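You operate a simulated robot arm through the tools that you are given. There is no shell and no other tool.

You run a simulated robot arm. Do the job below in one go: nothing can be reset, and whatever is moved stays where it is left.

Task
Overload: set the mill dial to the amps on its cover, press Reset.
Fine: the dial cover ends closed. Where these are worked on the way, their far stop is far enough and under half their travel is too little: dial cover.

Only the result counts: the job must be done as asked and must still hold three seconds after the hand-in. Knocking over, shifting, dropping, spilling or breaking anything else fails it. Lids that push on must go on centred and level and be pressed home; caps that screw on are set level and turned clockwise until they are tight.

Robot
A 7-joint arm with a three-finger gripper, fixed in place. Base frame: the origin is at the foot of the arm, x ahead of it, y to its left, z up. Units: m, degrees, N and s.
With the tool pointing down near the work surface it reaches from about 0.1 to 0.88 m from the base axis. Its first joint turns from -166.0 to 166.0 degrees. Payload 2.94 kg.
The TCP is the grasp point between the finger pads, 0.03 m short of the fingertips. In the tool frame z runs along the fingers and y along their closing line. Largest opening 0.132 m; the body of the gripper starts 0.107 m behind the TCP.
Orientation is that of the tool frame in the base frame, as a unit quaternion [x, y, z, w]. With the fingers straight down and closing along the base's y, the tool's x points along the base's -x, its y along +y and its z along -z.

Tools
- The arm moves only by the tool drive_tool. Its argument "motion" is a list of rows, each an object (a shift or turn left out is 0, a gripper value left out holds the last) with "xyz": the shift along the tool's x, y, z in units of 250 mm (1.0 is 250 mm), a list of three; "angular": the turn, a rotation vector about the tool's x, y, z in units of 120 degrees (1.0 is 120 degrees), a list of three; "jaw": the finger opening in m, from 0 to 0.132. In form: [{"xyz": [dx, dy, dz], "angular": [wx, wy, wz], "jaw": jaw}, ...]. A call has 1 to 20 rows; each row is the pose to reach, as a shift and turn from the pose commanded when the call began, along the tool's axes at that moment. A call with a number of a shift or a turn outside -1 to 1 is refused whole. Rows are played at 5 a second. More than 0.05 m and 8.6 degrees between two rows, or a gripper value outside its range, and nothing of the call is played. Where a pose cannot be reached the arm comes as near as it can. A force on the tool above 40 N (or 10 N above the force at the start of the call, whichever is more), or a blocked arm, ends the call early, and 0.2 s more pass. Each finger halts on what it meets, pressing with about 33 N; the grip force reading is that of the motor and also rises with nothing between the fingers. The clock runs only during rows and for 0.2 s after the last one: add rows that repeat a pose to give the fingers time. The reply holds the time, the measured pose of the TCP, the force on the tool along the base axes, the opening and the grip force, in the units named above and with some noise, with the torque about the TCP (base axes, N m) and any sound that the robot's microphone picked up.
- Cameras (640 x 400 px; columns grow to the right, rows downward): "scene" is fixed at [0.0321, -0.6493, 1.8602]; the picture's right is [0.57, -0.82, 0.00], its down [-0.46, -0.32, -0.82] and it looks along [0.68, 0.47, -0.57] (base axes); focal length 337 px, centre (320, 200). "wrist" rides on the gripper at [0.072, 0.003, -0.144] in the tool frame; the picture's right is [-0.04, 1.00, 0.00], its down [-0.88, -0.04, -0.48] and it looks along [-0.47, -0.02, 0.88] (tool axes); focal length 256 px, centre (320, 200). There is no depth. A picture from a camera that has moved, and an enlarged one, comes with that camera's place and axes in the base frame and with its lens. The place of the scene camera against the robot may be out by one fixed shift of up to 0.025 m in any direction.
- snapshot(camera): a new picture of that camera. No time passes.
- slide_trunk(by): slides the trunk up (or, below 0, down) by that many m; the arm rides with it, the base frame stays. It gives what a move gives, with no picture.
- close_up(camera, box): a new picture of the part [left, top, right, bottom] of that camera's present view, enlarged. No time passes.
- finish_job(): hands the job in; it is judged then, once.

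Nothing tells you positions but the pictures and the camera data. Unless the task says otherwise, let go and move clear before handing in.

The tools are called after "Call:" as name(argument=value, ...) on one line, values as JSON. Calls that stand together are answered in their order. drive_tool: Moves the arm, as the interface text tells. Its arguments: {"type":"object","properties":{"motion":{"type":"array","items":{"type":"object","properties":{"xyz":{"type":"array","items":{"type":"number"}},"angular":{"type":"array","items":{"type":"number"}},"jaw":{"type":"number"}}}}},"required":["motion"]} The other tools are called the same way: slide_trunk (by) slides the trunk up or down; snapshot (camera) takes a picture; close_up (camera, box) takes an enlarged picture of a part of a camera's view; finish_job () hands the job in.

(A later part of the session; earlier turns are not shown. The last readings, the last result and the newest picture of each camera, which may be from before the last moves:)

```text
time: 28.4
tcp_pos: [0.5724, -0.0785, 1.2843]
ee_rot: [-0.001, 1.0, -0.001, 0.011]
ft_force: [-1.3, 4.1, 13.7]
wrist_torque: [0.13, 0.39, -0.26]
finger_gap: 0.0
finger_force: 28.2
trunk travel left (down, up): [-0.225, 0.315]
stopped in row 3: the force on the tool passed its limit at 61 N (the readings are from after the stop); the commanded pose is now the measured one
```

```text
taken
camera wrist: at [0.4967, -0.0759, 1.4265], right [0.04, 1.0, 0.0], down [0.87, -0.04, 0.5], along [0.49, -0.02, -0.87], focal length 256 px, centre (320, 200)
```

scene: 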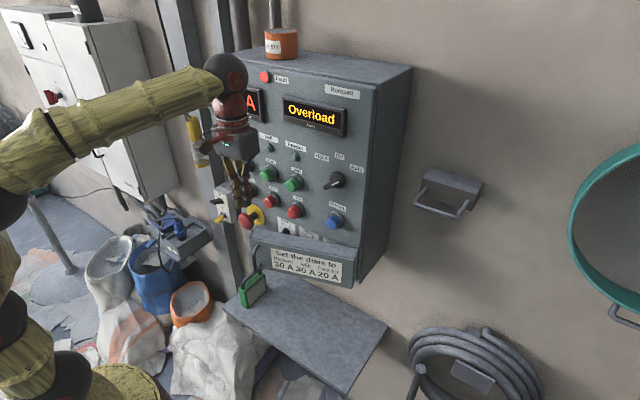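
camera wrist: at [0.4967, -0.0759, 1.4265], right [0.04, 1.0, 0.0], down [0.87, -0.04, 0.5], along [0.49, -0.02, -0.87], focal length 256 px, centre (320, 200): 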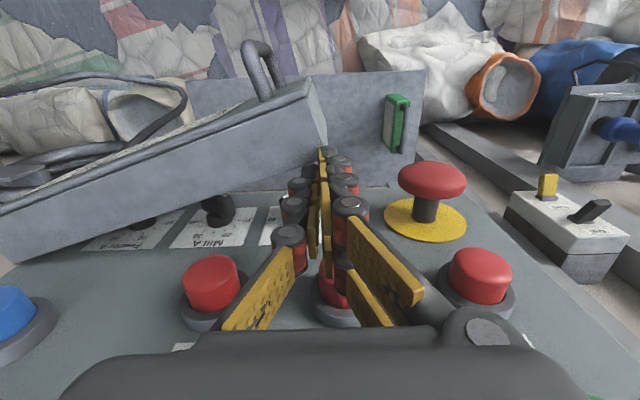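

The tips touched something around z≈1.254, most likely the cover's top rear edge. I'll lift a little and inspect closely.

Call:
drive_tool(motion=[{"xyz": [0, 0, -0.06]}, {"xyz": [0, 0, -0.12]}, {"xyz": [0, 0, -0.12]}])

Call:
close_up(camera="wrist", box=[200, 60, 440, 210])

Call:
close_up(camera="scene", box=[220, 150, 348, 230])

```text
time: 29.2
tcp_pos: [0.5712, -0.0804, 1.3126]
ee_rot: [0.0, 1.0, -0.001, 0.01]
ft_force: [-0.1, 0.1, 0.2]
wrist_torque: [0.0, -0.02, 0.02]
finger_gap: 0.0
finger_force: 28.6
trunk travel left (down, up): [-0.225, 0.315]
```

```text
2.67 times, centred on (320, 135) of wrist
camera zoom: at [0.4966, -0.0764, 1.455], right [0.04, 1.0, 0.0], down [0.87, -0.04, 0.49], along [0.49, -0.02, -0.87], focal length 683 px, centre (320, 373)
```

zoom: 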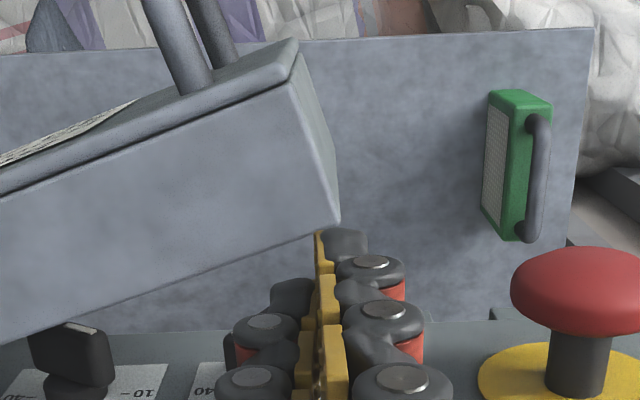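

```text
5.00 times, centred on (284, 190) of scene
camera zoom: at [0.0321, -0.6493, 1.8602], right [0.57, -0.82, 0.0], down [-0.46, -0.32, -0.82], along [0.68, 0.47, -0.57], focal length 1685 px, centre (500, 250)
```

zoom: 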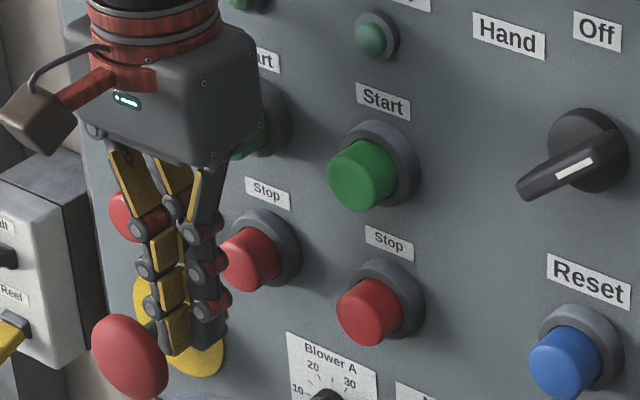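

The cover's rear edge is at x≈0.557 there and the Stop buttons' tips are at x≈0.615, so the lane is at x≈0.592. I'll shift in and dip only slightly below the cover's top edge.

Call:
drive_tool(motion=[{"xyz": [-0.084, -0.02, 0]}, {"xyz": [-0.084, -0.02, 0.06]}, {"xyz": [-0.084, -0.02, 0.12]}, {"xyz": [-0.084, -0.02, 0.19]}, {"xyz": [-0.084, -0.02, 0.19]}])

Call:
snapshot(camera="wrist")

```text
time: 30.1
tcp_pos: [0.5954, -0.0855, 1.2872]
ee_rot: [0.0, 1.0, -0.002, 0.022]
ft_force: [-0.6, -1.4, 10.8]
wrist_torque: [0.21, -0.36, 0.0]
finger_gap: 0.0
finger_force: 28.1
trunk travel left (down, up): [-0.225, 0.315]
stopped in row 4: the force on the tool passed its limit at 51 N (the readings are from after the stop); the commanded pose is now the measured one
```

```text
taken
camera wrist: at [0.5173, -0.0818, 1.4288], right [0.04, 1.0, 0.0], down [0.86, -0.04, 0.51], along [0.51, -0.03, -0.86], focal length 256 px, centre (320, 200)
```

wrist: 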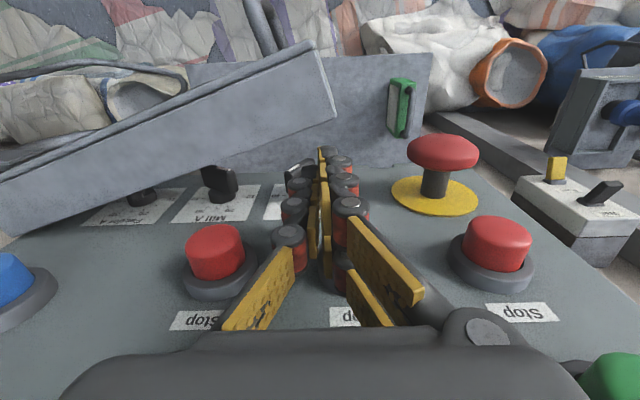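

Something on the panel side (probably a Stop button's flank) blocks this lane too, so I'll drop that idea. Instead I'll grip the bar from above with the tool pitched about 60° down, where the arm isn't folded. First I'll lift, back off and pitch.

Call:
drive_tool(motion=[{"xyz": [0.03, 0, -0.1]}, {"xyz": [0.06, 0, -0.28]}, {"xyz": [0.1, 0, -0.46]}, {"xyz": [0.22, 0, -0.6]}, {"xyz": [0.38, -0.04, -0.64], "angular": [0, -0.05, 0], "jaw": 0.03}, {"xyz": [0.54, -0.08, -0.64], "angular": [0, -0.1, 0], "jaw": 0.05}, {"xyz": [0.68, -0.12, -0.64], "angular": [0, -0.15, 0], "jaw": 0.05}, {"xyz": [0.74, -0.16, -0.64], "angular": [0, -0.2, 0], "jaw": 0.05}, {"xyz": [0.74, -0.16, -0.64], "angular": [0, -0.229, 0], "jaw": 0.05}, {"xyz": [0.74, -0.16, -0.64], "angular": [0, -0.229, 0], "jaw": 0.05}])

Call:
snapshot(camera="wrist")

Call:
snapshot(camera="scene")

```text
time: 32.3
tcp_pos: [0.4034, -0.1254, 1.4386]
ee_rot: [0.0, 0.966, -0.003, 0.257]
ft_force: [0.0, -0.2, -0.4]
wrist_torque: [-0.01, 0.03, 0.0]
finger_gap: 0.0502
finger_force: 0.1
trunk travel left (down, up): [-0.225, 0.315]
```

```text
taken
camera wrist: at [0.27, -0.1211, 1.5276], right [0.04, 1.0, 0.02], down [0.53, -0.03, 0.85], along [0.85, -0.02, -0.53], focal length 256 px, centre (320, 200)
```

wrist: 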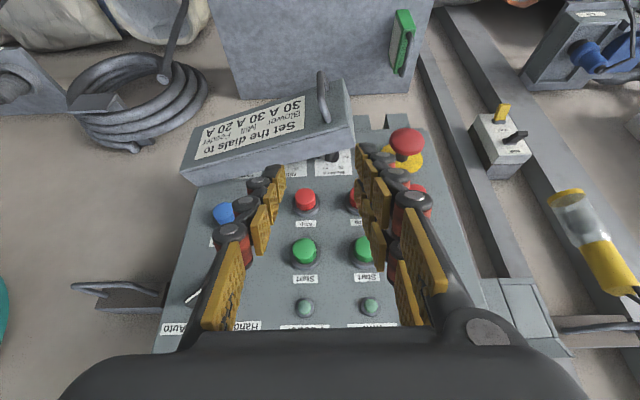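

```text
taken
```

scene: 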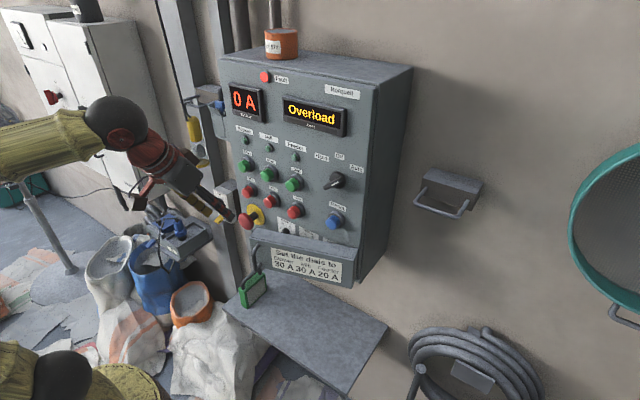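

With the tool pitched 60° down the arm has room. I take the handle bar to be near (0.505, -0.12) now. I'll move to a pre-grip point along the tool axis and check.

Call:
drive_tool(motion=[{"xyz": [0.03, 0.01, 0.16]}, {"xyz": [0.06, 0.02, 0.32]}, {"xyz": [0.093, 0.02, 0.48]}, {"xyz": [0.093, 0.02, 0.629]}, {"xyz": [0.093, 0.02, 0.629]}])

Call:
snapshot(camera="wrist")

Call:
close_up(camera="scene", box=[200, 190, 392, 310])

```text
time: 33.5
tcp_pos: [0.4649, -0.123, 1.2896]
ee_rot: [0.0, 0.966, -0.002, 0.257]
ft_force: [0.3, 0.1, -0.2]
wrist_torque: [0.03, 0.0, -0.01]
finger_gap: 0.0499
finger_force: 0.0
trunk travel left (down, up): [-0.225, 0.315]
```

```text
taken
camera wrist: at [0.3299, -0.1193, 1.3781], right [0.04, 1.0, 0.02], down [0.53, -0.03, 0.85], along [0.85, -0.02, -0.53], focal length 256 px, centre (320, 200)
```

wrist: 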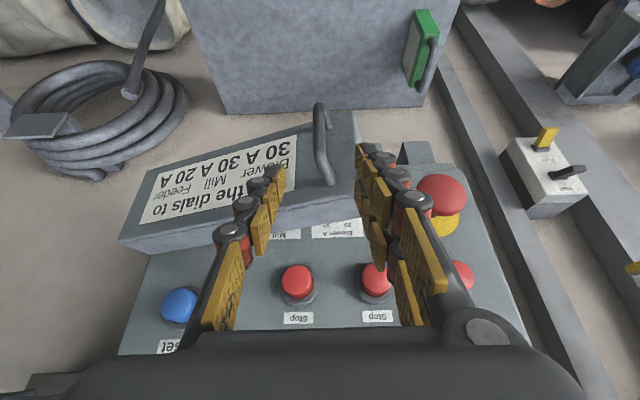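

```text
3.33 times, centred on (296, 250) of scene
camera zoom: at [0.0321, -0.6493, 1.8602], right [0.57, -0.82, 0.0], down [-0.46, -0.32, -0.82], along [0.68, 0.47, -0.57], focal length 1123 px, centre (400, 33)
```

zoom: 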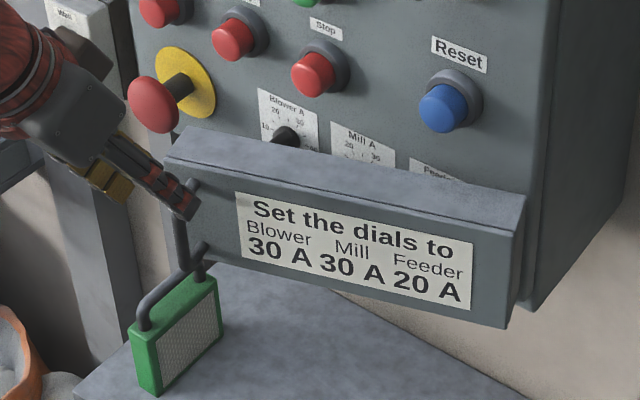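

The bar is centred between the fingers, near (0.492, -0.124) for z 1.17–1.23. I'll go in along the tool axis and close.

Call:
drive_tool(motion=[{"xyz": [0.076, 0, 0]}, {"xyz": [0.076, 0, 0.12]}, {"xyz": [0.076, 0, 0.24]}, {"xyz": [0.076, 0, 0.325]}, {"xyz": [0.076, 0, 0.325]}])

Call:
snapshot(camera="wrist")

Call:
close_up(camera="scene", box=[200, 190, 328, 270])

```text
time: 34.7
tcp_pos: [0.4872, -0.122, 1.2128]
ee_rot: [0.0, 0.966, -0.002, 0.258]
ft_force: [-1.0, -0.2, 0.1]
wrist_torque: [-0.01, 0.0, 0.01]
finger_gap: 0.0498
finger_force: 0.1
trunk travel left (down, up): [-0.225, 0.315]
```

```text
taken
camera wrist: at [0.3534, -0.118, 1.3011], right [0.04, 1.0, 0.02], down [0.53, -0.03, 0.85], along [0.85, -0.02, -0.53], focal length 256 px, centre (320, 200)
```

wrist: 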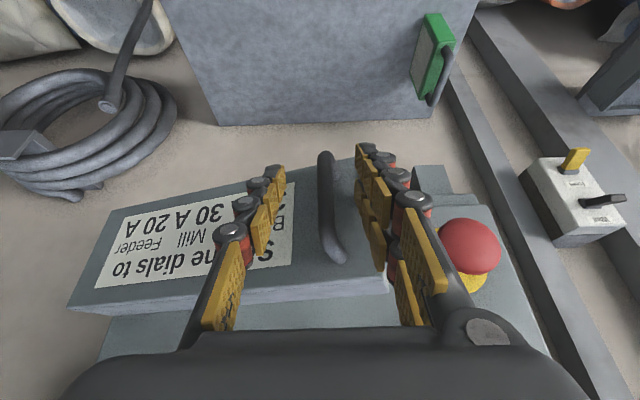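

```text
5.00 times, centred on (264, 230) of scene
camera zoom: at [0.0321, -0.6493, 1.8602], right [0.57, -0.82, 0.0], down [-0.46, -0.32, -0.82], along [0.68, 0.47, -0.57], focal length 1685 px, centre (600, 50)
```

zoom: 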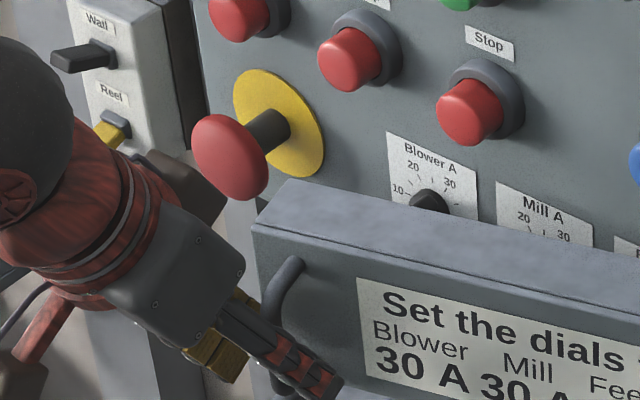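

Bar is between the pads, about 4 mm to +y. Centre and close.

Call:
drive_tool(motion=[{"xyz": [0, 0.016, 0], "jaw": 0.04}, {"xyz": [0, 0.016, 0], "jaw": 0.02}, {"xyz": [0, 0.016, 0], "jaw": 0.0}, {"xyz": [0, 0.016, 0], "jaw": 0.0}, {"xyz": [0, 0.016, 0], "jaw": 0.0}])

Call:
snapshot(camera="wrist")

```text
time: 35.9
tcp_pos: [0.4878, -0.1181, 1.2125]
ee_rot: [0.0, 0.967, -0.002, 0.257]
ft_force: [2.0, -3.2, -0.3]
wrist_torque: [-0.31, -0.09, -0.03]
finger_gap: 0.0101
finger_force: 31.1
trunk travel left (down, up): [-0.225, 0.315]
```

```text
taken
camera wrist: at [0.3531, -0.114, 1.3013], right [0.04, 1.0, 0.02], down [0.53, -0.03, 0.85], along [0.85, -0.02, -0.53], focal length 256 px, centre (320, 200)
```

wrist: 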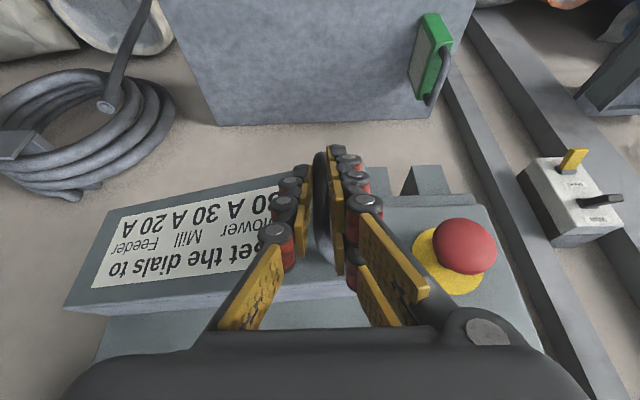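

The grip is firm with little side force. I'll pull along the arc in small steps, yawing the tool with the cover.

Call:
drive_tool(motion=[{"xyz": [0.034, -0.026, -0.02], "angular": [-0.0104, 0, -0.0181]}, {"xyz": [0.069, -0.054, -0.039], "angular": [-0.0207, 0, -0.0362]}, {"xyz": [0.101, -0.084, -0.058], "angular": [-0.031, 0, -0.0543]}, {"xyz": [0.133, -0.115, -0.076], "angular": [-0.0414, 0, -0.0724]}, {"xyz": [0.133, -0.115, -0.076], "angular": [-0.0414, 0, -0.0724]}])

Call:
snapshot(camera="wrist")

```text
time: 37.1
tcp_pos: [0.4503, -0.1485, 1.2131]
ee_rot: [-0.084, 0.963, 0.02, 0.257]
ft_force: [16.3, -16.2, 4.4]
wrist_torque: [-0.53, -0.52, -0.18]
finger_gap: 0.0099
finger_force: 37.2
trunk travel left (down, up): [-0.225, 0.315]
```

```text
taken
camera wrist: at [0.317, -0.1675, 1.3011], right [-0.14, 0.99, 0.02], down [0.52, 0.06, 0.85], along [0.84, 0.12, -0.53], focal length 256 px, centre (320, 200)
```

wrist: 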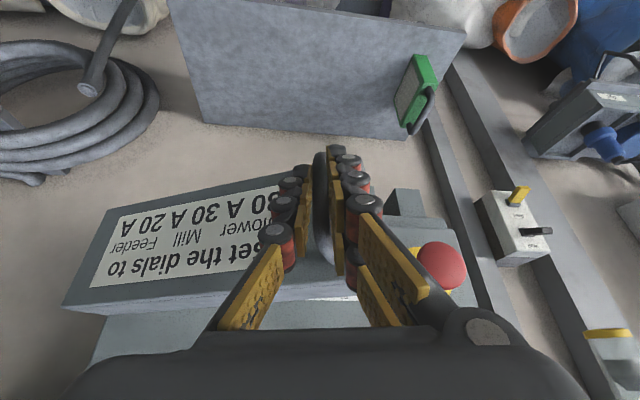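

It's swinging open, now at about 31°. A fit gives the hinge at (0.643, -0.348) with radius 0.275. I'll continue with the corrected arc.

Call:
drive_tool(motion=[{"xyz": [0.033, -0.04, -0.019], "angular": [-0.0104, 0, -0.0181]}, {"xyz": [0.061, -0.071, -0.035], "angular": [-0.0207, 0, -0.0362]}, {"xyz": [0.093, -0.102, -0.053], "angular": [-0.031, 0, -0.0543]}, {"xyz": [0.124, -0.134, -0.071], "angular": [-0.0414, 0, -0.0724]}, {"xyz": [0.153, -0.168, -0.087], "angular": [-0.0518, 0, -0.0905]}, {"xyz": [0.182, -0.204, -0.104], "angular": [-0.0621, 0, -0.1086]}, {"xyz": [0.208, -0.241, -0.119], "angular": [-0.0725, 0, -0.1267]}, {"xyz": [0.233, -0.279, -0.133], "angular": [-0.0828, 0, -0.1448]}])

Call:
snapshot(camera="wrist")

Call:
snapshot(camera="scene")

```text
time: 38.9
tcp_pos: [0.3925, -0.2252, 1.2128]
ee_rot: [-0.251, 0.933, 0.063, 0.249]
ft_force: [-1.2, -0.3, 21.0]
wrist_torque: [0.04, -0.58, -0.14]
finger_gap: 0.0103
finger_force: 37.2
trunk travel left (down, up): [-0.225, 0.315]
```

```text
taken
camera wrist: at [0.2747, -0.2894, 1.3013], right [-0.47, 0.88, 0.02], down [0.47, 0.24, 0.85], along [0.75, 0.4, -0.53], focal length 256 px, centre (320, 200)
```

wrist: 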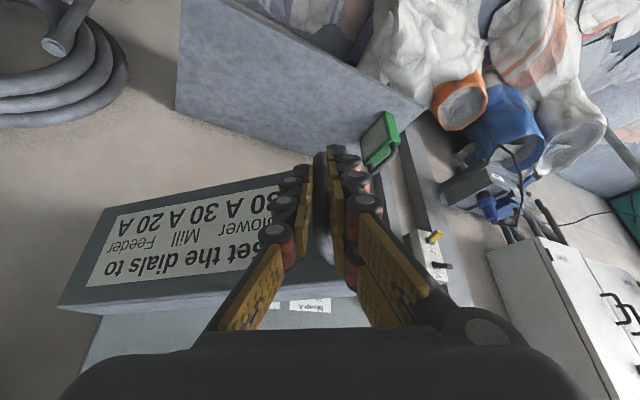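

```text
taken
```

scene: 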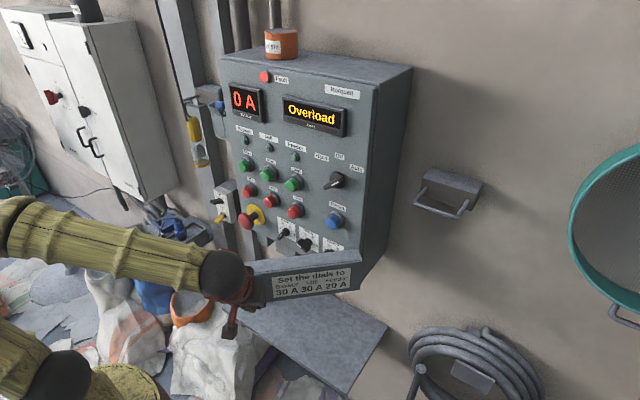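

The cover is about 50° open with negligible side force. Continue the arc toward fully open.

Call:
drive_tool(motion=[{"xyz": [0.031, -0.028, -0.024], "angular": [-0.0104, 0, -0.0181]}, {"xyz": [0.063, -0.057, -0.045], "angular": [-0.0207, 0, -0.0362]}, {"xyz": [0.094, -0.088, -0.063], "angular": [-0.031, 0, -0.0543]}, {"xyz": [0.126, -0.121, -0.081], "angular": [-0.0414, 0, -0.0724]}, {"xyz": [0.155, -0.155, -0.098], "angular": [-0.0518, 0, -0.0905]}, {"xyz": [0.184, -0.191, -0.114], "angular": [-0.0621, 0, -0.1086]}, {"xyz": [0.211, -0.228, -0.129], "angular": [-0.0725, 0, -0.1267]}, {"xyz": [0.236, -0.267, -0.144], "angular": [-0.0828, 0, -0.1448]}, {"xyz": [0.26, -0.307, -0.158], "angular": [-0.0932, 0, -0.163]}, {"xyz": [0.282, -0.348, -0.171], "angular": [-0.1035, 0, -0.181]}, {"xyz": [0.303, -0.39, -0.183], "angular": [-0.1139, 0, -0.1991]}, {"xyz": [0.322, -0.432, -0.194], "angular": [-0.1242, 0, -0.2172]}])

Call:
snapshot(camera="wrist")

Call:
snapshot(camera="scene")

```text
time: 40.9
tcp_pos: [0.3627, -0.3227, 1.2125]
ee_rot: [-0.42, 0.871, 0.112, 0.228]
ft_force: [-13.1, 2.7, -3.2]
wrist_torque: [-0.03, -0.51, 0.03]
finger_gap: 0.0099
finger_force: 36.6
trunk travel left (down, up): [-0.225, 0.315]
stopped in row 9: the force on the tool passed its limit at 42 N (the readings are from after the stop); the commanded pose is now the measured one
```

```text
taken
camera wrist: at [0.2785, -0.4264, 1.3019], right [-0.76, 0.65, 0.03], down [0.36, 0.39, 0.85], along [0.54, 0.65, -0.53], focal length 256 px, centre (320, 200)
```

wrist: 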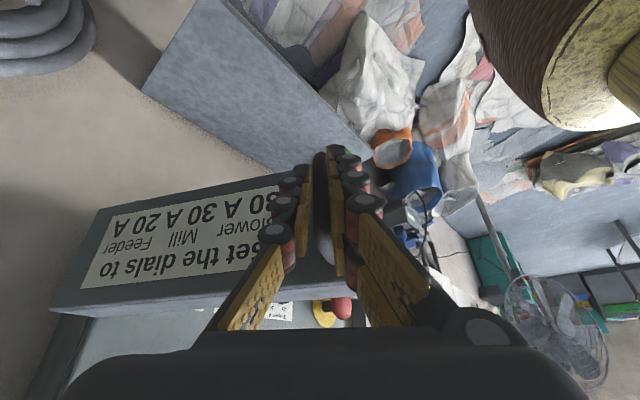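

```text
taken
```

scene: 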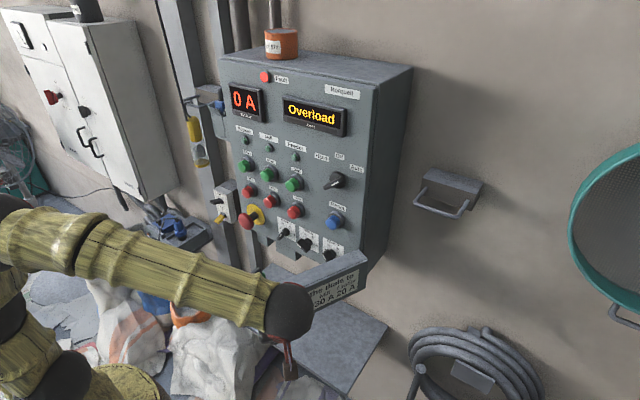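

The cover is about 71° open and a side force tripped the stop. I'll release, lift off the handle, go over to the inside of the cover, and push it further open from there.

Call:
drive_tool(motion=[{"xyz": [0, 0, 0], "jaw": 0.03}, {"xyz": [0, 0, 0], "jaw": 0.05}, {"xyz": [0, 0, 0], "jaw": 0.05}, {"xyz": [0, 0, -0.15], "jaw": 0.05}, {"xyz": [0, 0, -0.3], "jaw": 0.05}, {"xyz": [0, 0, -0.45], "jaw": 0.05}, {"xyz": [-0.1, 0, -0.6], "jaw": 0.03}, {"xyz": [-0.2, 0, -0.75], "jaw": 0.0}, {"xyz": [-0.2, 0, -0.75], "jaw": 0.0}])

Call:
snapshot(camera="scene")

Call:
snapshot(camera="wrist")

```text
time: 42.9
tcp_pos: [0.3346, -0.363, 1.4004]
ee_rot: [-0.419, 0.871, 0.112, 0.229]
ft_force: [0.6, -0.5, -0.1]
wrist_torque: [0.01, 0.0, -0.01]
finger_gap: 0.0
finger_force: 3.7
trunk travel left (down, up): [-0.225, 0.315]
```

```text
taken
```

scene: 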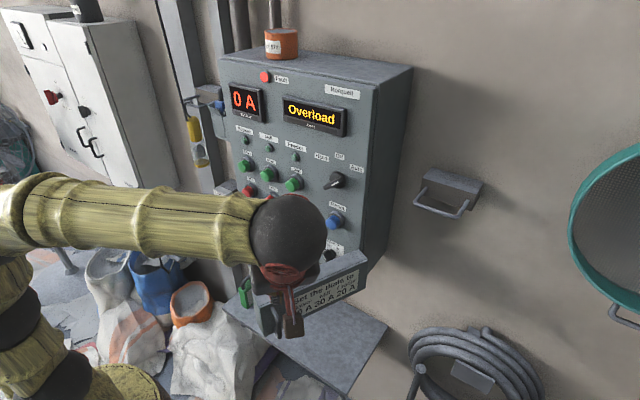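

```text
taken
camera wrist: at [0.25, -0.4662, 1.4902], right [-0.76, 0.65, 0.02], down [0.36, 0.39, 0.85], along [0.54, 0.65, -0.53], focal length 256 px, centre (320, 200)
```

wrist: 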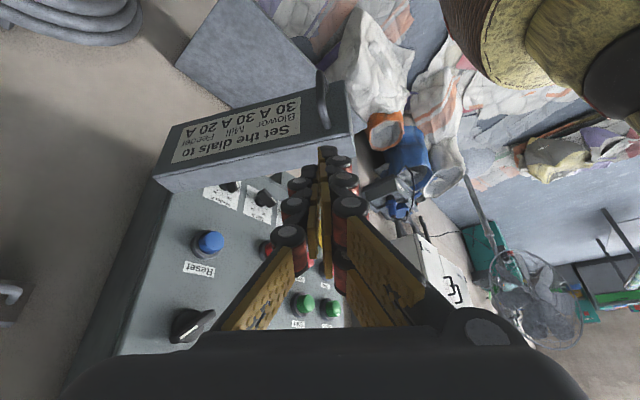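

Now I'll cross over the cover at z≈1.40 to its inner side and square the yaw.

Call:
drive_tool(motion=[{"xyz": [-0.107, 0.022, 0.061], "angular": [0.03, 0, 0.053]}, {"xyz": [-0.215, 0.044, 0.123], "angular": [0.061, 0, 0.106]}, {"xyz": [-0.322, 0.066, 0.184], "angular": [0.091, 0, 0.159]}, {"xyz": [-0.429, 0.087, 0.246], "angular": [0.122, 0, 0.213]}, {"xyz": [-0.536, 0.109, 0.307], "angular": [0.152, 0, 0.266]}, {"xyz": [-0.644, 0.131, 0.369], "angular": [0.183, 0, 0.319]}, {"xyz": [-0.751, 0.153, 0.43], "angular": [0.213, 0, 0.372]}, {"xyz": [-0.751, 0.153, 0.43], "angular": [0.213, 0, 0.372]}])

Call:
snapshot(camera="wrist")

Call:
snapshot(camera="scene")

```text
time: 44.7
tcp_pos: [0.4402, -0.1694, 1.3972]
ee_rot: [0.001, 0.967, -0.002, 0.254]
ft_force: [-0.2, 0.0, 0.4]
wrist_torque: [-0.01, 0.02, -0.01]
finger_gap: 0.0
finger_force: 29.0
trunk travel left (down, up): [-0.225, 0.315]
```

```text
taken
camera wrist: at [0.3075, -0.1659, 1.4879], right [0.04, 1.0, 0.02], down [0.53, -0.04, 0.85], along [0.85, -0.02, -0.53], focal length 256 px, centre (320, 200)
```

wrist: 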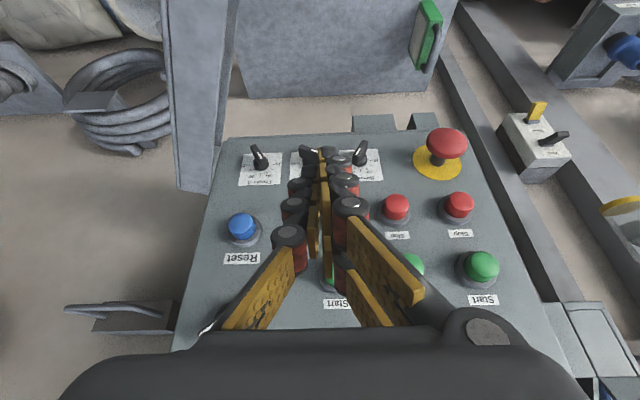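

```text
taken
```

scene: 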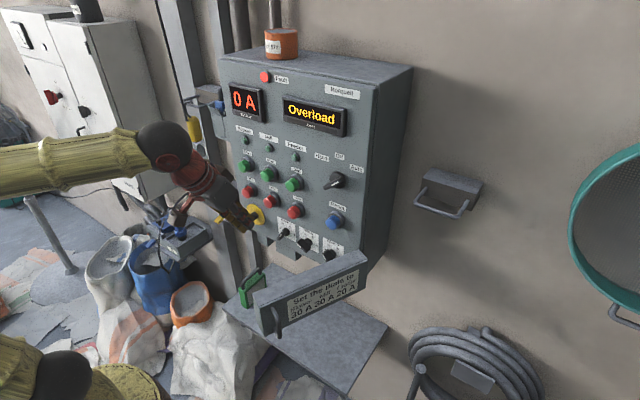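

The dials are exposed now. I'll zoom in on them.

Call:
close_up(camera="scene", box=[262, 205, 358, 265])

Call:
close_up(camera="wrist", box=[160, 100, 480, 300])

```text
6.67 times, centred on (310, 235) of scene
camera zoom: at [0.0321, -0.6493, 1.8602], right [0.57, -0.82, 0.0], down [-0.46, -0.32, -0.82], along [0.68, 0.47, -0.57], focal length 2246 px, centre (387, -33)
```

zoom: 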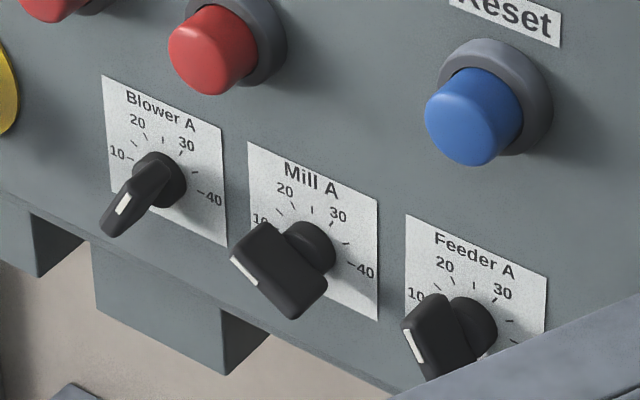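

```text
2.00 times, centred on (320, 200) of wrist
camera zoom: at [0.3075, -0.1659, 1.4879], right [0.04, 1.0, 0.02], down [0.53, -0.04, 0.85], along [0.85, -0.02, -0.53], focal length 512 px, centre (320, 200)
```

zoom: 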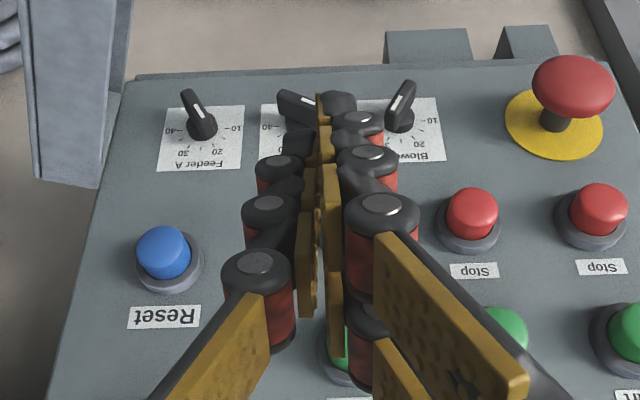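

Each dial has a lever-style grip with a white pointer mark. I'll first open the cover fully by sweeping it from inside.

Call:
drive_tool(motion=[{"xyz": [0.104, -0.02, 0.145]}, {"xyz": [0.209, -0.04, 0.289]}, {"xyz": [0.313, -0.06, 0.434]}, {"xyz": [0.417, -0.08, 0.578]}, {"xyz": [0.417, -0.2, 0.578]}, {"xyz": [0.417, -0.3, 0.578]}, {"xyz": [0.417, -0.4, 0.578]}, {"xyz": [0.417, -0.5, 0.578]}, {"xyz": [0.417, -0.6, 0.578]}, {"xyz": [0.417, -0.7, 0.578]}, {"xyz": [0.417, -0.76, 0.578]}, {"xyz": [0.417, -0.76, 0.578]}])

Call:
snapshot(camera="wrist")

Call:
snapshot(camera="scene")

```text
time: 47.3
tcp_pos: [0.4214, -0.36, 1.2234]
ee_rot: [0.0, 0.967, -0.001, 0.255]
ft_force: [0.1, 0.0, 0.8]
wrist_torque: [-0.01, -0.02, 0.01]
finger_gap: 0.0
finger_force: 28.3
trunk travel left (down, up): [-0.225, 0.315]
```

```text
taken
camera wrist: at [0.2872, -0.3576, 1.3128], right [0.04, 1.0, 0.02], down [0.53, -0.04, 0.85], along [0.85, -0.02, -0.53], focal length 256 px, centre (320, 200)
```

wrist: 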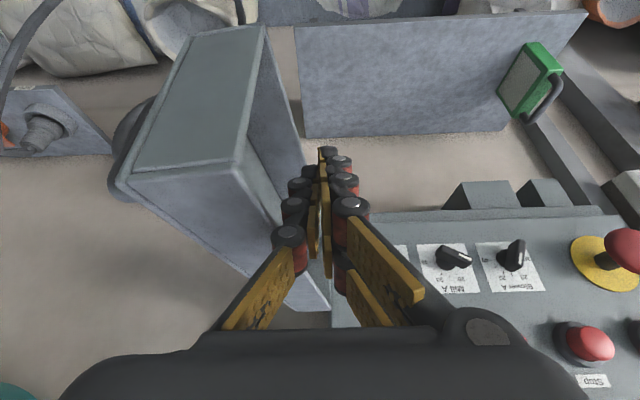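

```text
taken
```

scene: 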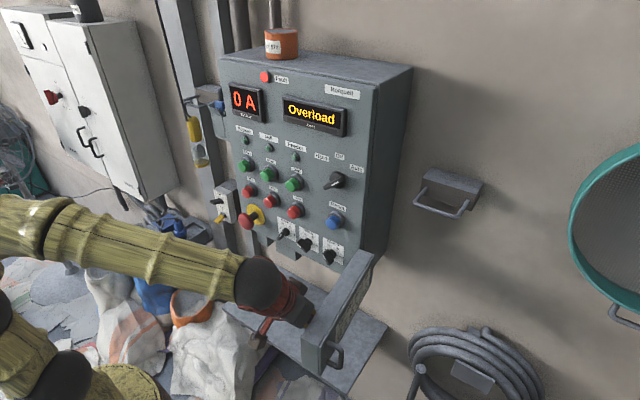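

The cover is a bit past 90° and free to move. I'll nudge it a little further for room.

Call:
drive_tool(motion=[{"xyz": [0, -0.08, 0]}, {"xyz": [0, -0.16, 0]}, {"xyz": [0, -0.24, 0]}, {"xyz": [0, -0.24, 0]}])

Call:
snapshot(camera="scene")

```text
time: 48.3
tcp_pos: [0.4206, -0.4195, 1.2221]
ee_rot: [-0.001, 0.967, 0.0, 0.254]
ft_force: [-0.1, 0.0, -0.3]
wrist_torque: [0.03, 0.0, 0.0]
finger_gap: 0.0001
finger_force: 28.2
trunk travel left (down, up): [-0.225, 0.315]
```

```text
taken
```

scene: 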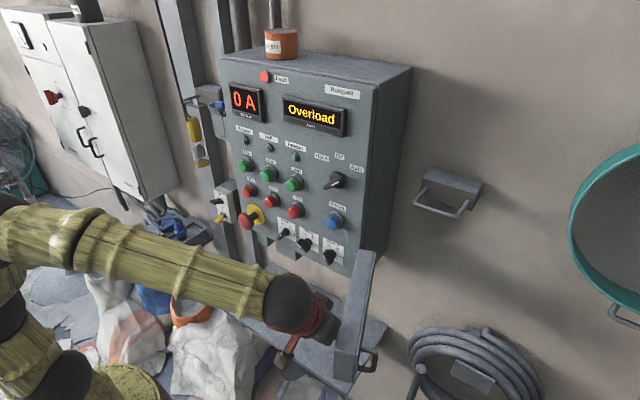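

The cover is at about 110° and stays. Next I'll move in front of the Mill dial and bring the tool to horizontal to get a square view of it.

Call:
drive_tool(motion=[{"xyz": [0, 0.18, 0]}, {"xyz": [0, 0.36, 0]}, {"xyz": [0, 0.54, 0]}, {"xyz": [-0.1, 0.72, 0.01]}, {"xyz": [-0.2, 0.88, 0.03]}, {"xyz": [-0.338, 0.93, 0.053], "angular": [0, -0.06, 0]}, {"xyz": [-0.338, 0.93, 0.053], "angular": [0, -0.125, 0]}, {"xyz": [-0.338, 0.93, 0.053], "angular": [0, -0.19, 0]}, {"xyz": [-0.338, 0.93, 0.053], "angular": [0, -0.255, 0]}, {"xyz": [-0.338, 0.93, 0.053], "angular": [0, -0.32, 0]}, {"xyz": [-0.338, 0.93, 0.053], "angular": [0, -0.385, 0]}, {"xyz": [-0.338, 0.93, 0.053], "angular": [0, -0.45, 0]}, {"xyz": [-0.338, 0.93, 0.053], "angular": [0, -0.505, 0]}, {"xyz": [-0.338, 0.93, 0.053], "angular": [0, -0.505, 0]}])

Call:
snapshot(camera="wrist")

Call:
snapshot(camera="scene")

```text
refused: row 4 steps farther than a row can; nothing moved
```

```text
taken
camera wrist: at [0.2874, -0.4177, 1.3114], right [0.04, 1.0, 0.02], down [0.53, -0.04, 0.85], along [0.85, -0.02, -0.53], focal length 256 px, centre (320, 200)
```

wrist: 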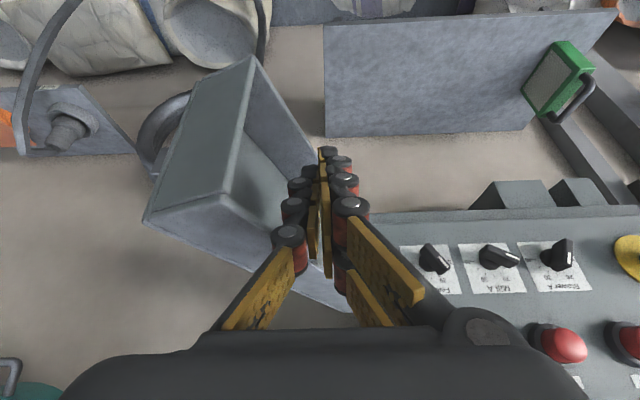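

```text
taken
```

scene: 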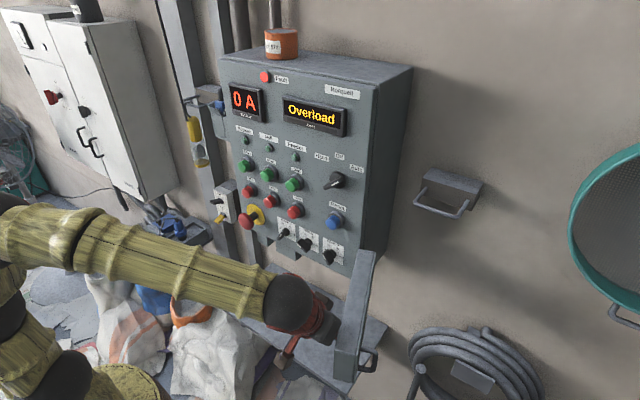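

One row stepped too far, so I'll redo it with smaller steps.

Call:
drive_tool(motion=[{"xyz": [0, 0.17, 0]}, {"xyz": [0, 0.34, 0]}, {"xyz": [0, 0.51, 0]}, {"xyz": [-0.08, 0.65, 0.01]}, {"xyz": [-0.16, 0.79, 0.02]}, {"xyz": [-0.25, 0.9, 0.04]}, {"xyz": [-0.338, 0.9, 0.053], "angular": [0, -0.06, 0]}, {"xyz": [-0.338, 0.9, 0.053], "angular": [0, -0.125, 0]}, {"xyz": [-0.338, 0.9, 0.053], "angular": [0, -0.19, 0]}, {"xyz": [-0.338, 0.9, 0.053], "angular": [0, -0.255, 0]}, {"xyz": [-0.338, 0.9, 0.053], "angular": [0, -0.32, 0]}, {"xyz": [-0.338, 0.9, 0.053], "angular": [0, -0.385, 0]}, {"xyz": [-0.338, 0.9, 0.053], "angular": [0, -0.45, 0]}, {"xyz": [-0.338, 0.9, 0.053], "angular": [0, -0.505, 0]}, {"xyz": [-0.338, 0.9, 0.053], "angular": [0, -0.505, 0]}])

Call:
snapshot(camera="wrist")

Call:
snapshot(camera="scene")

```text
time: 51.5
tcp_pos: [0.5012, -0.1953, 1.252]
ee_rot: [-0.001, 0.706, -0.001, 0.708]
ft_force: [0.1, 0.4, -0.4]
wrist_torque: [0.01, 0.0, -0.01]
finger_gap: 0.0
finger_force: 28.3
trunk travel left (down, up): [-0.225, 0.315]
```

```text
taken
camera wrist: at [0.3576, -0.1922, 1.1795], right [0.0, 1.0, 0.04], down [-0.48, -0.04, 0.88], along [0.88, -0.02, 0.48], focal length 256 px, centre (320, 200)
```

wrist: 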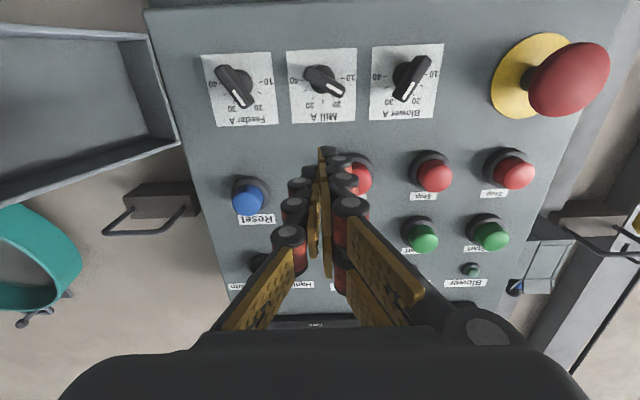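

```text
taken
```

scene: 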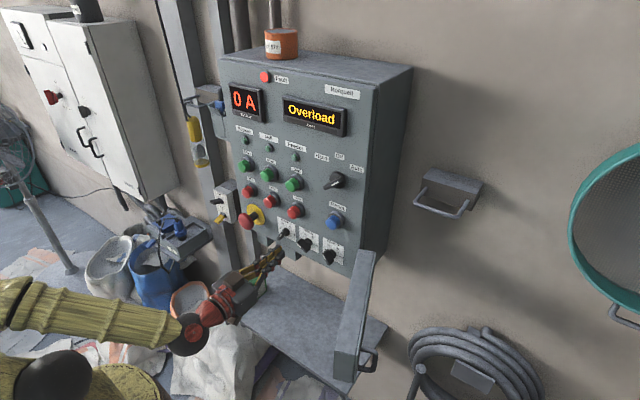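

Excellent: a square view of the dials. Zooming in to read them.

Call:
close_up(camera="wrist", box=[190, 30, 450, 140])

Call:
close_up(camera="scene", box=[262, 205, 358, 265])

```text
2.46 times, centred on (320, 85) of wrist
camera zoom: at [0.3576, -0.1922, 1.1795], right [0.0, 1.0, 0.04], down [-0.48, -0.04, 0.88], along [0.88, -0.02, 0.48], focal length 630 px, centre (320, 483)
```

zoom: 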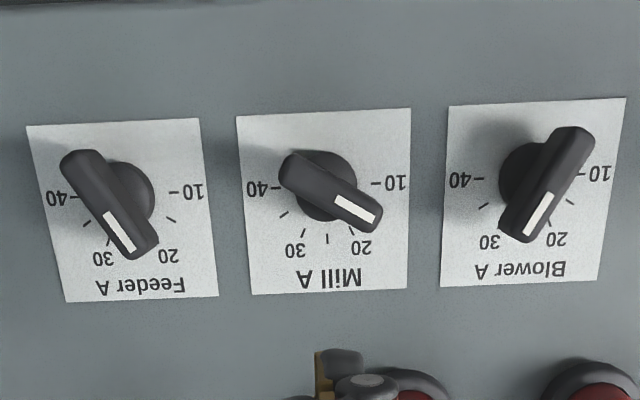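

```text
6.67 times, centred on (310, 235) of scene
camera zoom: at [0.0321, -0.6493, 1.8602], right [0.57, -0.82, 0.0], down [-0.46, -0.32, -0.82], along [0.68, 0.47, -0.57], focal length 2246 px, centre (387, -33)
```

zoom: 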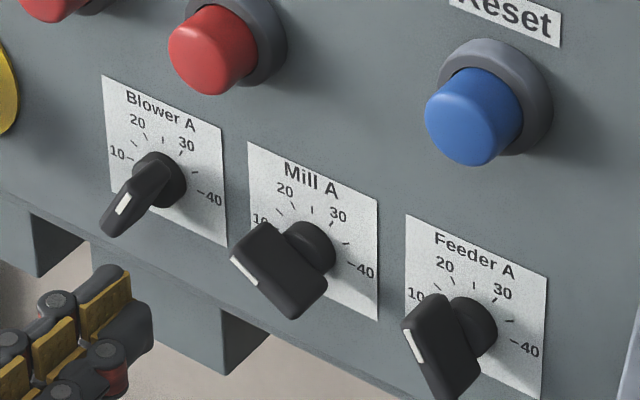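

The scale is 3° per amp (10 at 9 o'clock, 25 at top, 40 at 3 o'clock). Mill stands near 15 A, so it needs about 90° clockwise to reach 30 A. Its axis is near y=-0.190, z=1.196. I'll roll the hand -60° so the jaw straddles the lever.

Call:
drive_tool(motion=[{"xyz": [0.05, 0.01, 0], "angular": [0, 0, -0.065], "jaw": 0.02}, {"xyz": [0.1, 0.02, 0], "angular": [0, 0, -0.13], "jaw": 0.035}, {"xyz": [0.16, 0.025, 0], "angular": [0, 0, -0.195], "jaw": 0.045}, {"xyz": [0.222, 0.025, 0], "angular": [0, 0, -0.26], "jaw": 0.045}, {"xyz": [0.222, 0.025, 0], "angular": [0, 0, -0.325], "jaw": 0.045}, {"xyz": [0.222, 0.025, 0.0], "angular": [0, 0, -0.39], "jaw": 0.045}, {"xyz": [0.222, 0.025, 0.06], "angular": [0, 0, -0.45], "jaw": 0.045}, {"xyz": [0.222, 0.025, 0.12], "angular": [0, 0, -0.5], "jaw": 0.045}, {"xyz": [0.222, 0.025, 0.12], "angular": [0, 0, -0.5], "jaw": 0.045}])

Call:
snapshot(camera="wrist")

Call:
close_up(camera="scene", box=[214, 195, 358, 285])

```text
time: 53.5
tcp_pos: [0.4809, -0.1843, 1.2831]
ee_rot: [-0.359, 0.628, -0.33, 0.606]
ft_force: [0.2, 0.2, -0.2]
wrist_torque: [-0.01, -0.01, -0.03]
finger_gap: 0.0448
finger_force: 0.0
out of reach, approached as far as the arm can: row 5, 6, 7, 8, 9
trunk travel left (down, up): [-0.225, 0.315]
```

```text
taken
camera wrist: at [0.3379, -0.2482, 1.2495], right [-0.05, 0.56, -0.83], down [-0.47, 0.72, 0.51], along [0.88, 0.41, 0.22], focal length 256 px, centre (320, 200)
```

wrist: 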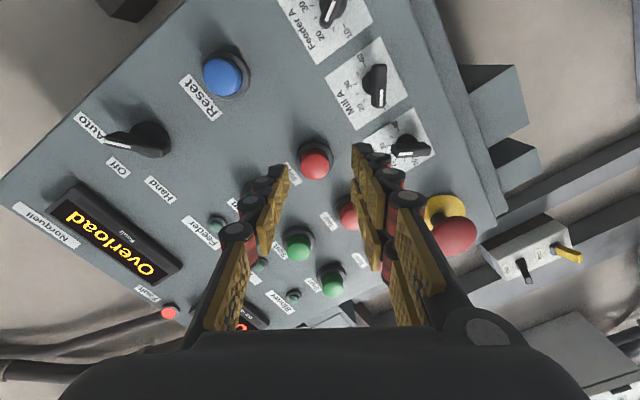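

```text
4.44 times, centred on (286, 240) of scene
camera zoom: at [0.0321, -0.6493, 1.8602], right [0.57, -0.82, 0.0], down [-0.46, -0.32, -0.82], along [0.68, 0.47, -0.57], focal length 1497 px, centre (471, 22)
```

zoom: 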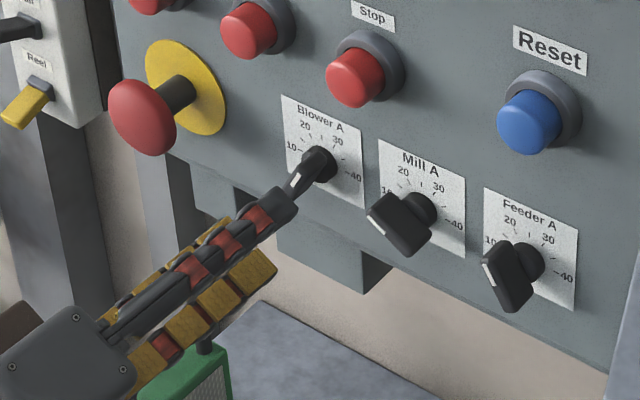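

The roll at this height is at the edge of the arm's reach. I'll raise the hand and lower the trunk so the arm works with more room.

Call:
drive_tool(motion=[{"xyz": [-0.08, -0.139, -0.04]}, {"xyz": [-0.16, -0.277, -0.08]}, {"xyz": [-0.24, -0.416, -0.08]}, {"xyz": [-0.32, -0.554, -0.08]}, {"xyz": [-0.4, -0.693, -0.08]}, {"xyz": [-0.4, -0.693, -0.08]}])

```text
time: 54.9
tcp_pos: [0.4732, -0.1869, 1.4843]
ee_rot: [-0.361, 0.625, -0.329, 0.608]
ft_force: [-0.2, -0.8, 0.3]
wrist_torque: [-0.01, 0.01, -0.02]
finger_gap: 0.0451
finger_force: 0.0
trunk travel left (down, up): [-0.225, 0.315]
```

Call:
slide_trunk(by=-0.2)

Call:
snapshot(camera="wrist")

```text
time: 57.1
tcp_pos: [0.4742, -0.1862, 1.2838]
ee_rot: [-0.361, 0.627, -0.327, 0.608]
ft_force: [-0.3, 0.4, -0.1]
wrist_torque: [0.02, 0.0, 0.0]
finger_gap: 0.0453
finger_force: 0.1
trunk travel left (down, up): [-0.025, 0.515]
```

```text
taken
camera wrist: at [0.3309, -0.2512, 1.2495], right [-0.06, 0.56, -0.83], down [-0.47, 0.71, 0.52], along [0.88, 0.42, 0.23], focal length 256 px, centre (320, 200)
```

wrist: 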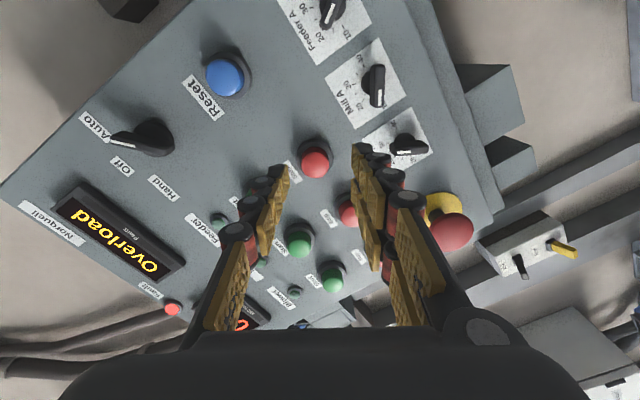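

Call:
drive_tool(motion=[{"xyz": [0.05, 0.07, 0.02], "angular": [0.009, 0, -0.005]}, {"xyz": [0.1, 0.14, 0.06], "angular": [0.018, 0, -0.01]}, {"xyz": [0.15, 0.21, 0.12], "angular": [0.026, 0, -0.0146]}, {"xyz": [0.193, 0.277, 0.18], "angular": [0.026, 0, -0.0146]}, {"xyz": [0.193, 0.277, 0.24], "angular": [0.026, 0, -0.0146]}, {"xyz": [0.193, 0.277, 0.24], "angular": [0.026, 0, -0.0146]}])

Call:
snapshot(camera="wrist")

Call:
close_up(camera="scene", box=[214, 195, 358, 285])

```text
time: 58.5
tcp_pos: [0.529, -0.1928, 1.1973]
ee_rot: [-0.352, 0.613, -0.356, 0.611]
ft_force: [-0.5, -0.2, -1.0]
wrist_torque: [0.05, 0.01, 0.01]
finger_gap: 0.0448
finger_force: 0.0
trunk travel left (down, up): [-0.025, 0.515]
```

```text
taken
camera wrist: at [0.3852, -0.2531, 1.1581], right [0.0, 0.53, -0.84], down [-0.47, 0.75, 0.47], along [0.88, 0.4, 0.25], focal length 256 px, centre (320, 200)
```

wrist: 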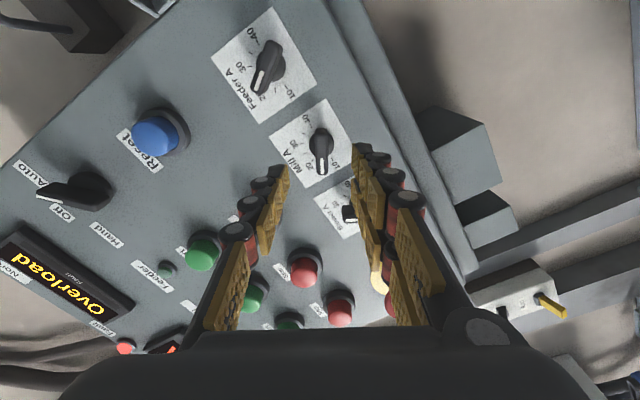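

```text
4.44 times, centred on (286, 240) of scene
camera zoom: at [0.0321, -0.6493, 1.8602], right [0.57, -0.82, 0.0], down [-0.46, -0.32, -0.82], along [0.68, 0.47, -0.57], focal length 1497 px, centre (471, 22)
```

zoom: 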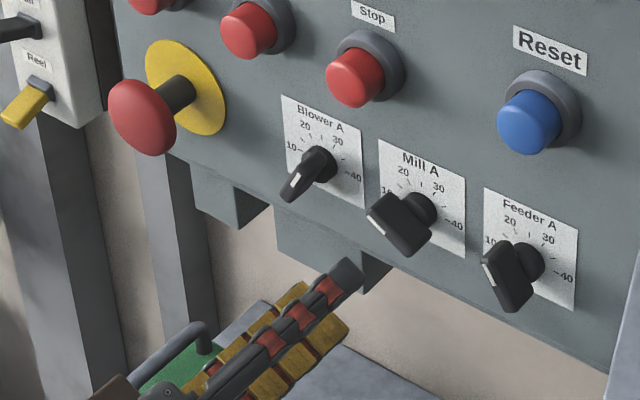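

The lever lines up with the image's vertical, i.e. perpendicular to the closing line. Zooming to check centring.

Call:
close_up(camera="wrist", box=[240, 90, 400, 190])

```text
4.00 times, centred on (320, 140) of wrist
camera zoom: at [0.3852, -0.2531, 1.1581], right [0.0, 0.53, -0.84], down [-0.47, 0.75, 0.47], along [0.88, 0.4, 0.25], focal length 1024 px, centre (320, 440)
```

zoom: 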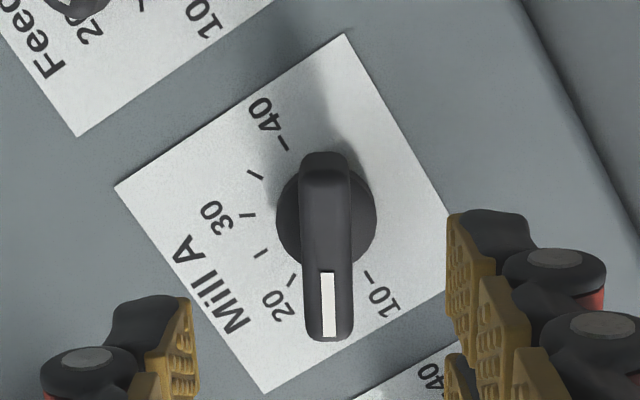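

The lever is square to the jaw (so exactly 15 A) and centred within 2 mm. I'll advance to x≈0.588 and grip it.

Call:
drive_tool(motion=[{"xyz": [0, 0.006, 0.08]}, {"xyz": [0, 0.006, 0.16]}, {"xyz": [0, 0.006, 0.236]}, {"xyz": [0, 0.006, 0.236]}])

Call:
snapshot(camera="wrist")

Call:
close_up(camera="scene", box=[246, 195, 358, 265])

```text
time: 59.5
tcp_pos: [0.5876, -0.1936, 1.1955]
ee_rot: [-0.352, 0.613, -0.356, 0.611]
ft_force: [0.2, -0.1, -1.2]
wrist_torque: [-0.03, 0.02, 0.02]
finger_gap: 0.0451
finger_force: 0.0
trunk travel left (down, up): [-0.025, 0.515]
```

```text
taken
camera wrist: at [0.444, -0.2539, 1.1566], right [0.0, 0.53, -0.84], down [-0.47, 0.75, 0.47], along [0.88, 0.4, 0.25], focal length 256 px, centre (320, 200)
```

wrist: 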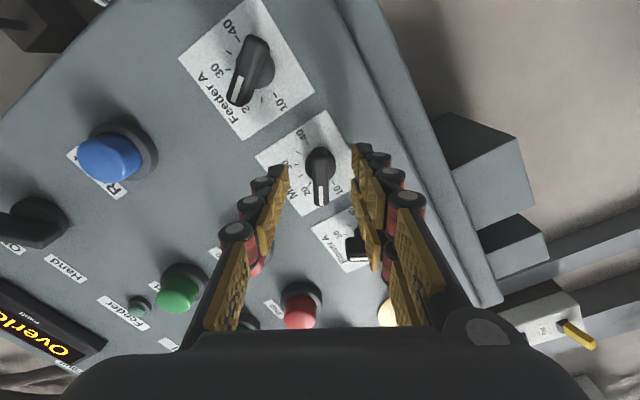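

```text
5.71 times, centred on (302, 230) of scene
camera zoom: at [0.0321, -0.6493, 1.8602], right [0.57, -0.82, 0.0], down [-0.46, -0.32, -0.82], along [0.68, 0.47, -0.57], focal length 1925 px, centre (423, 29)
```

zoom: 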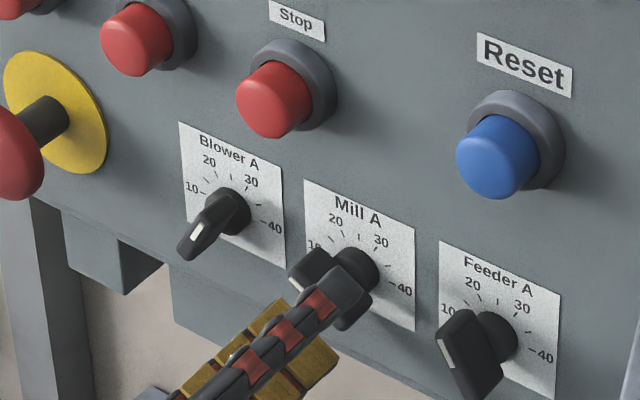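

Call:
drive_tool(motion=[{"jaw": 0.03}, {"jaw": 0.015}, {"jaw": 0.0}, {"jaw": 0.0}, {"jaw": 0.0}])

Call:
snapshot(camera="wrist")

```text
time: 60.7
tcp_pos: [0.5886, -0.1935, 1.1946]
ee_rot: [-0.352, 0.613, -0.356, 0.611]
ft_force: [-0.3, 1.4, -0.9]
wrist_torque: [-0.02, 0.0, -0.01]
finger_gap: 0.0119
finger_force: 37.6
trunk travel left (down, up): [-0.025, 0.515]
```

```text
taken
camera wrist: at [0.4437, -0.2538, 1.1563], right [0.0, 0.54, -0.84], down [-0.47, 0.75, 0.47], along [0.88, 0.4, 0.25], focal length 256 px, centre (320, 200)
```

wrist: 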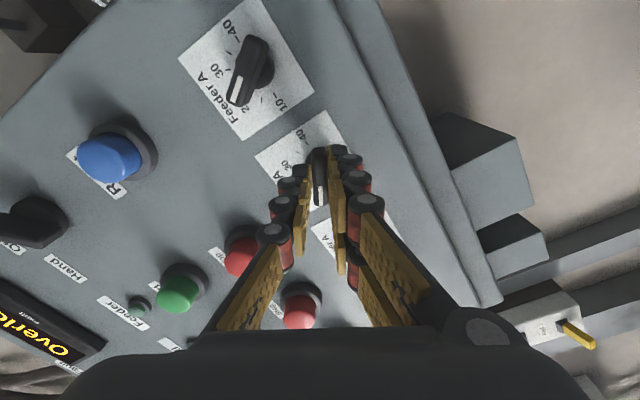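

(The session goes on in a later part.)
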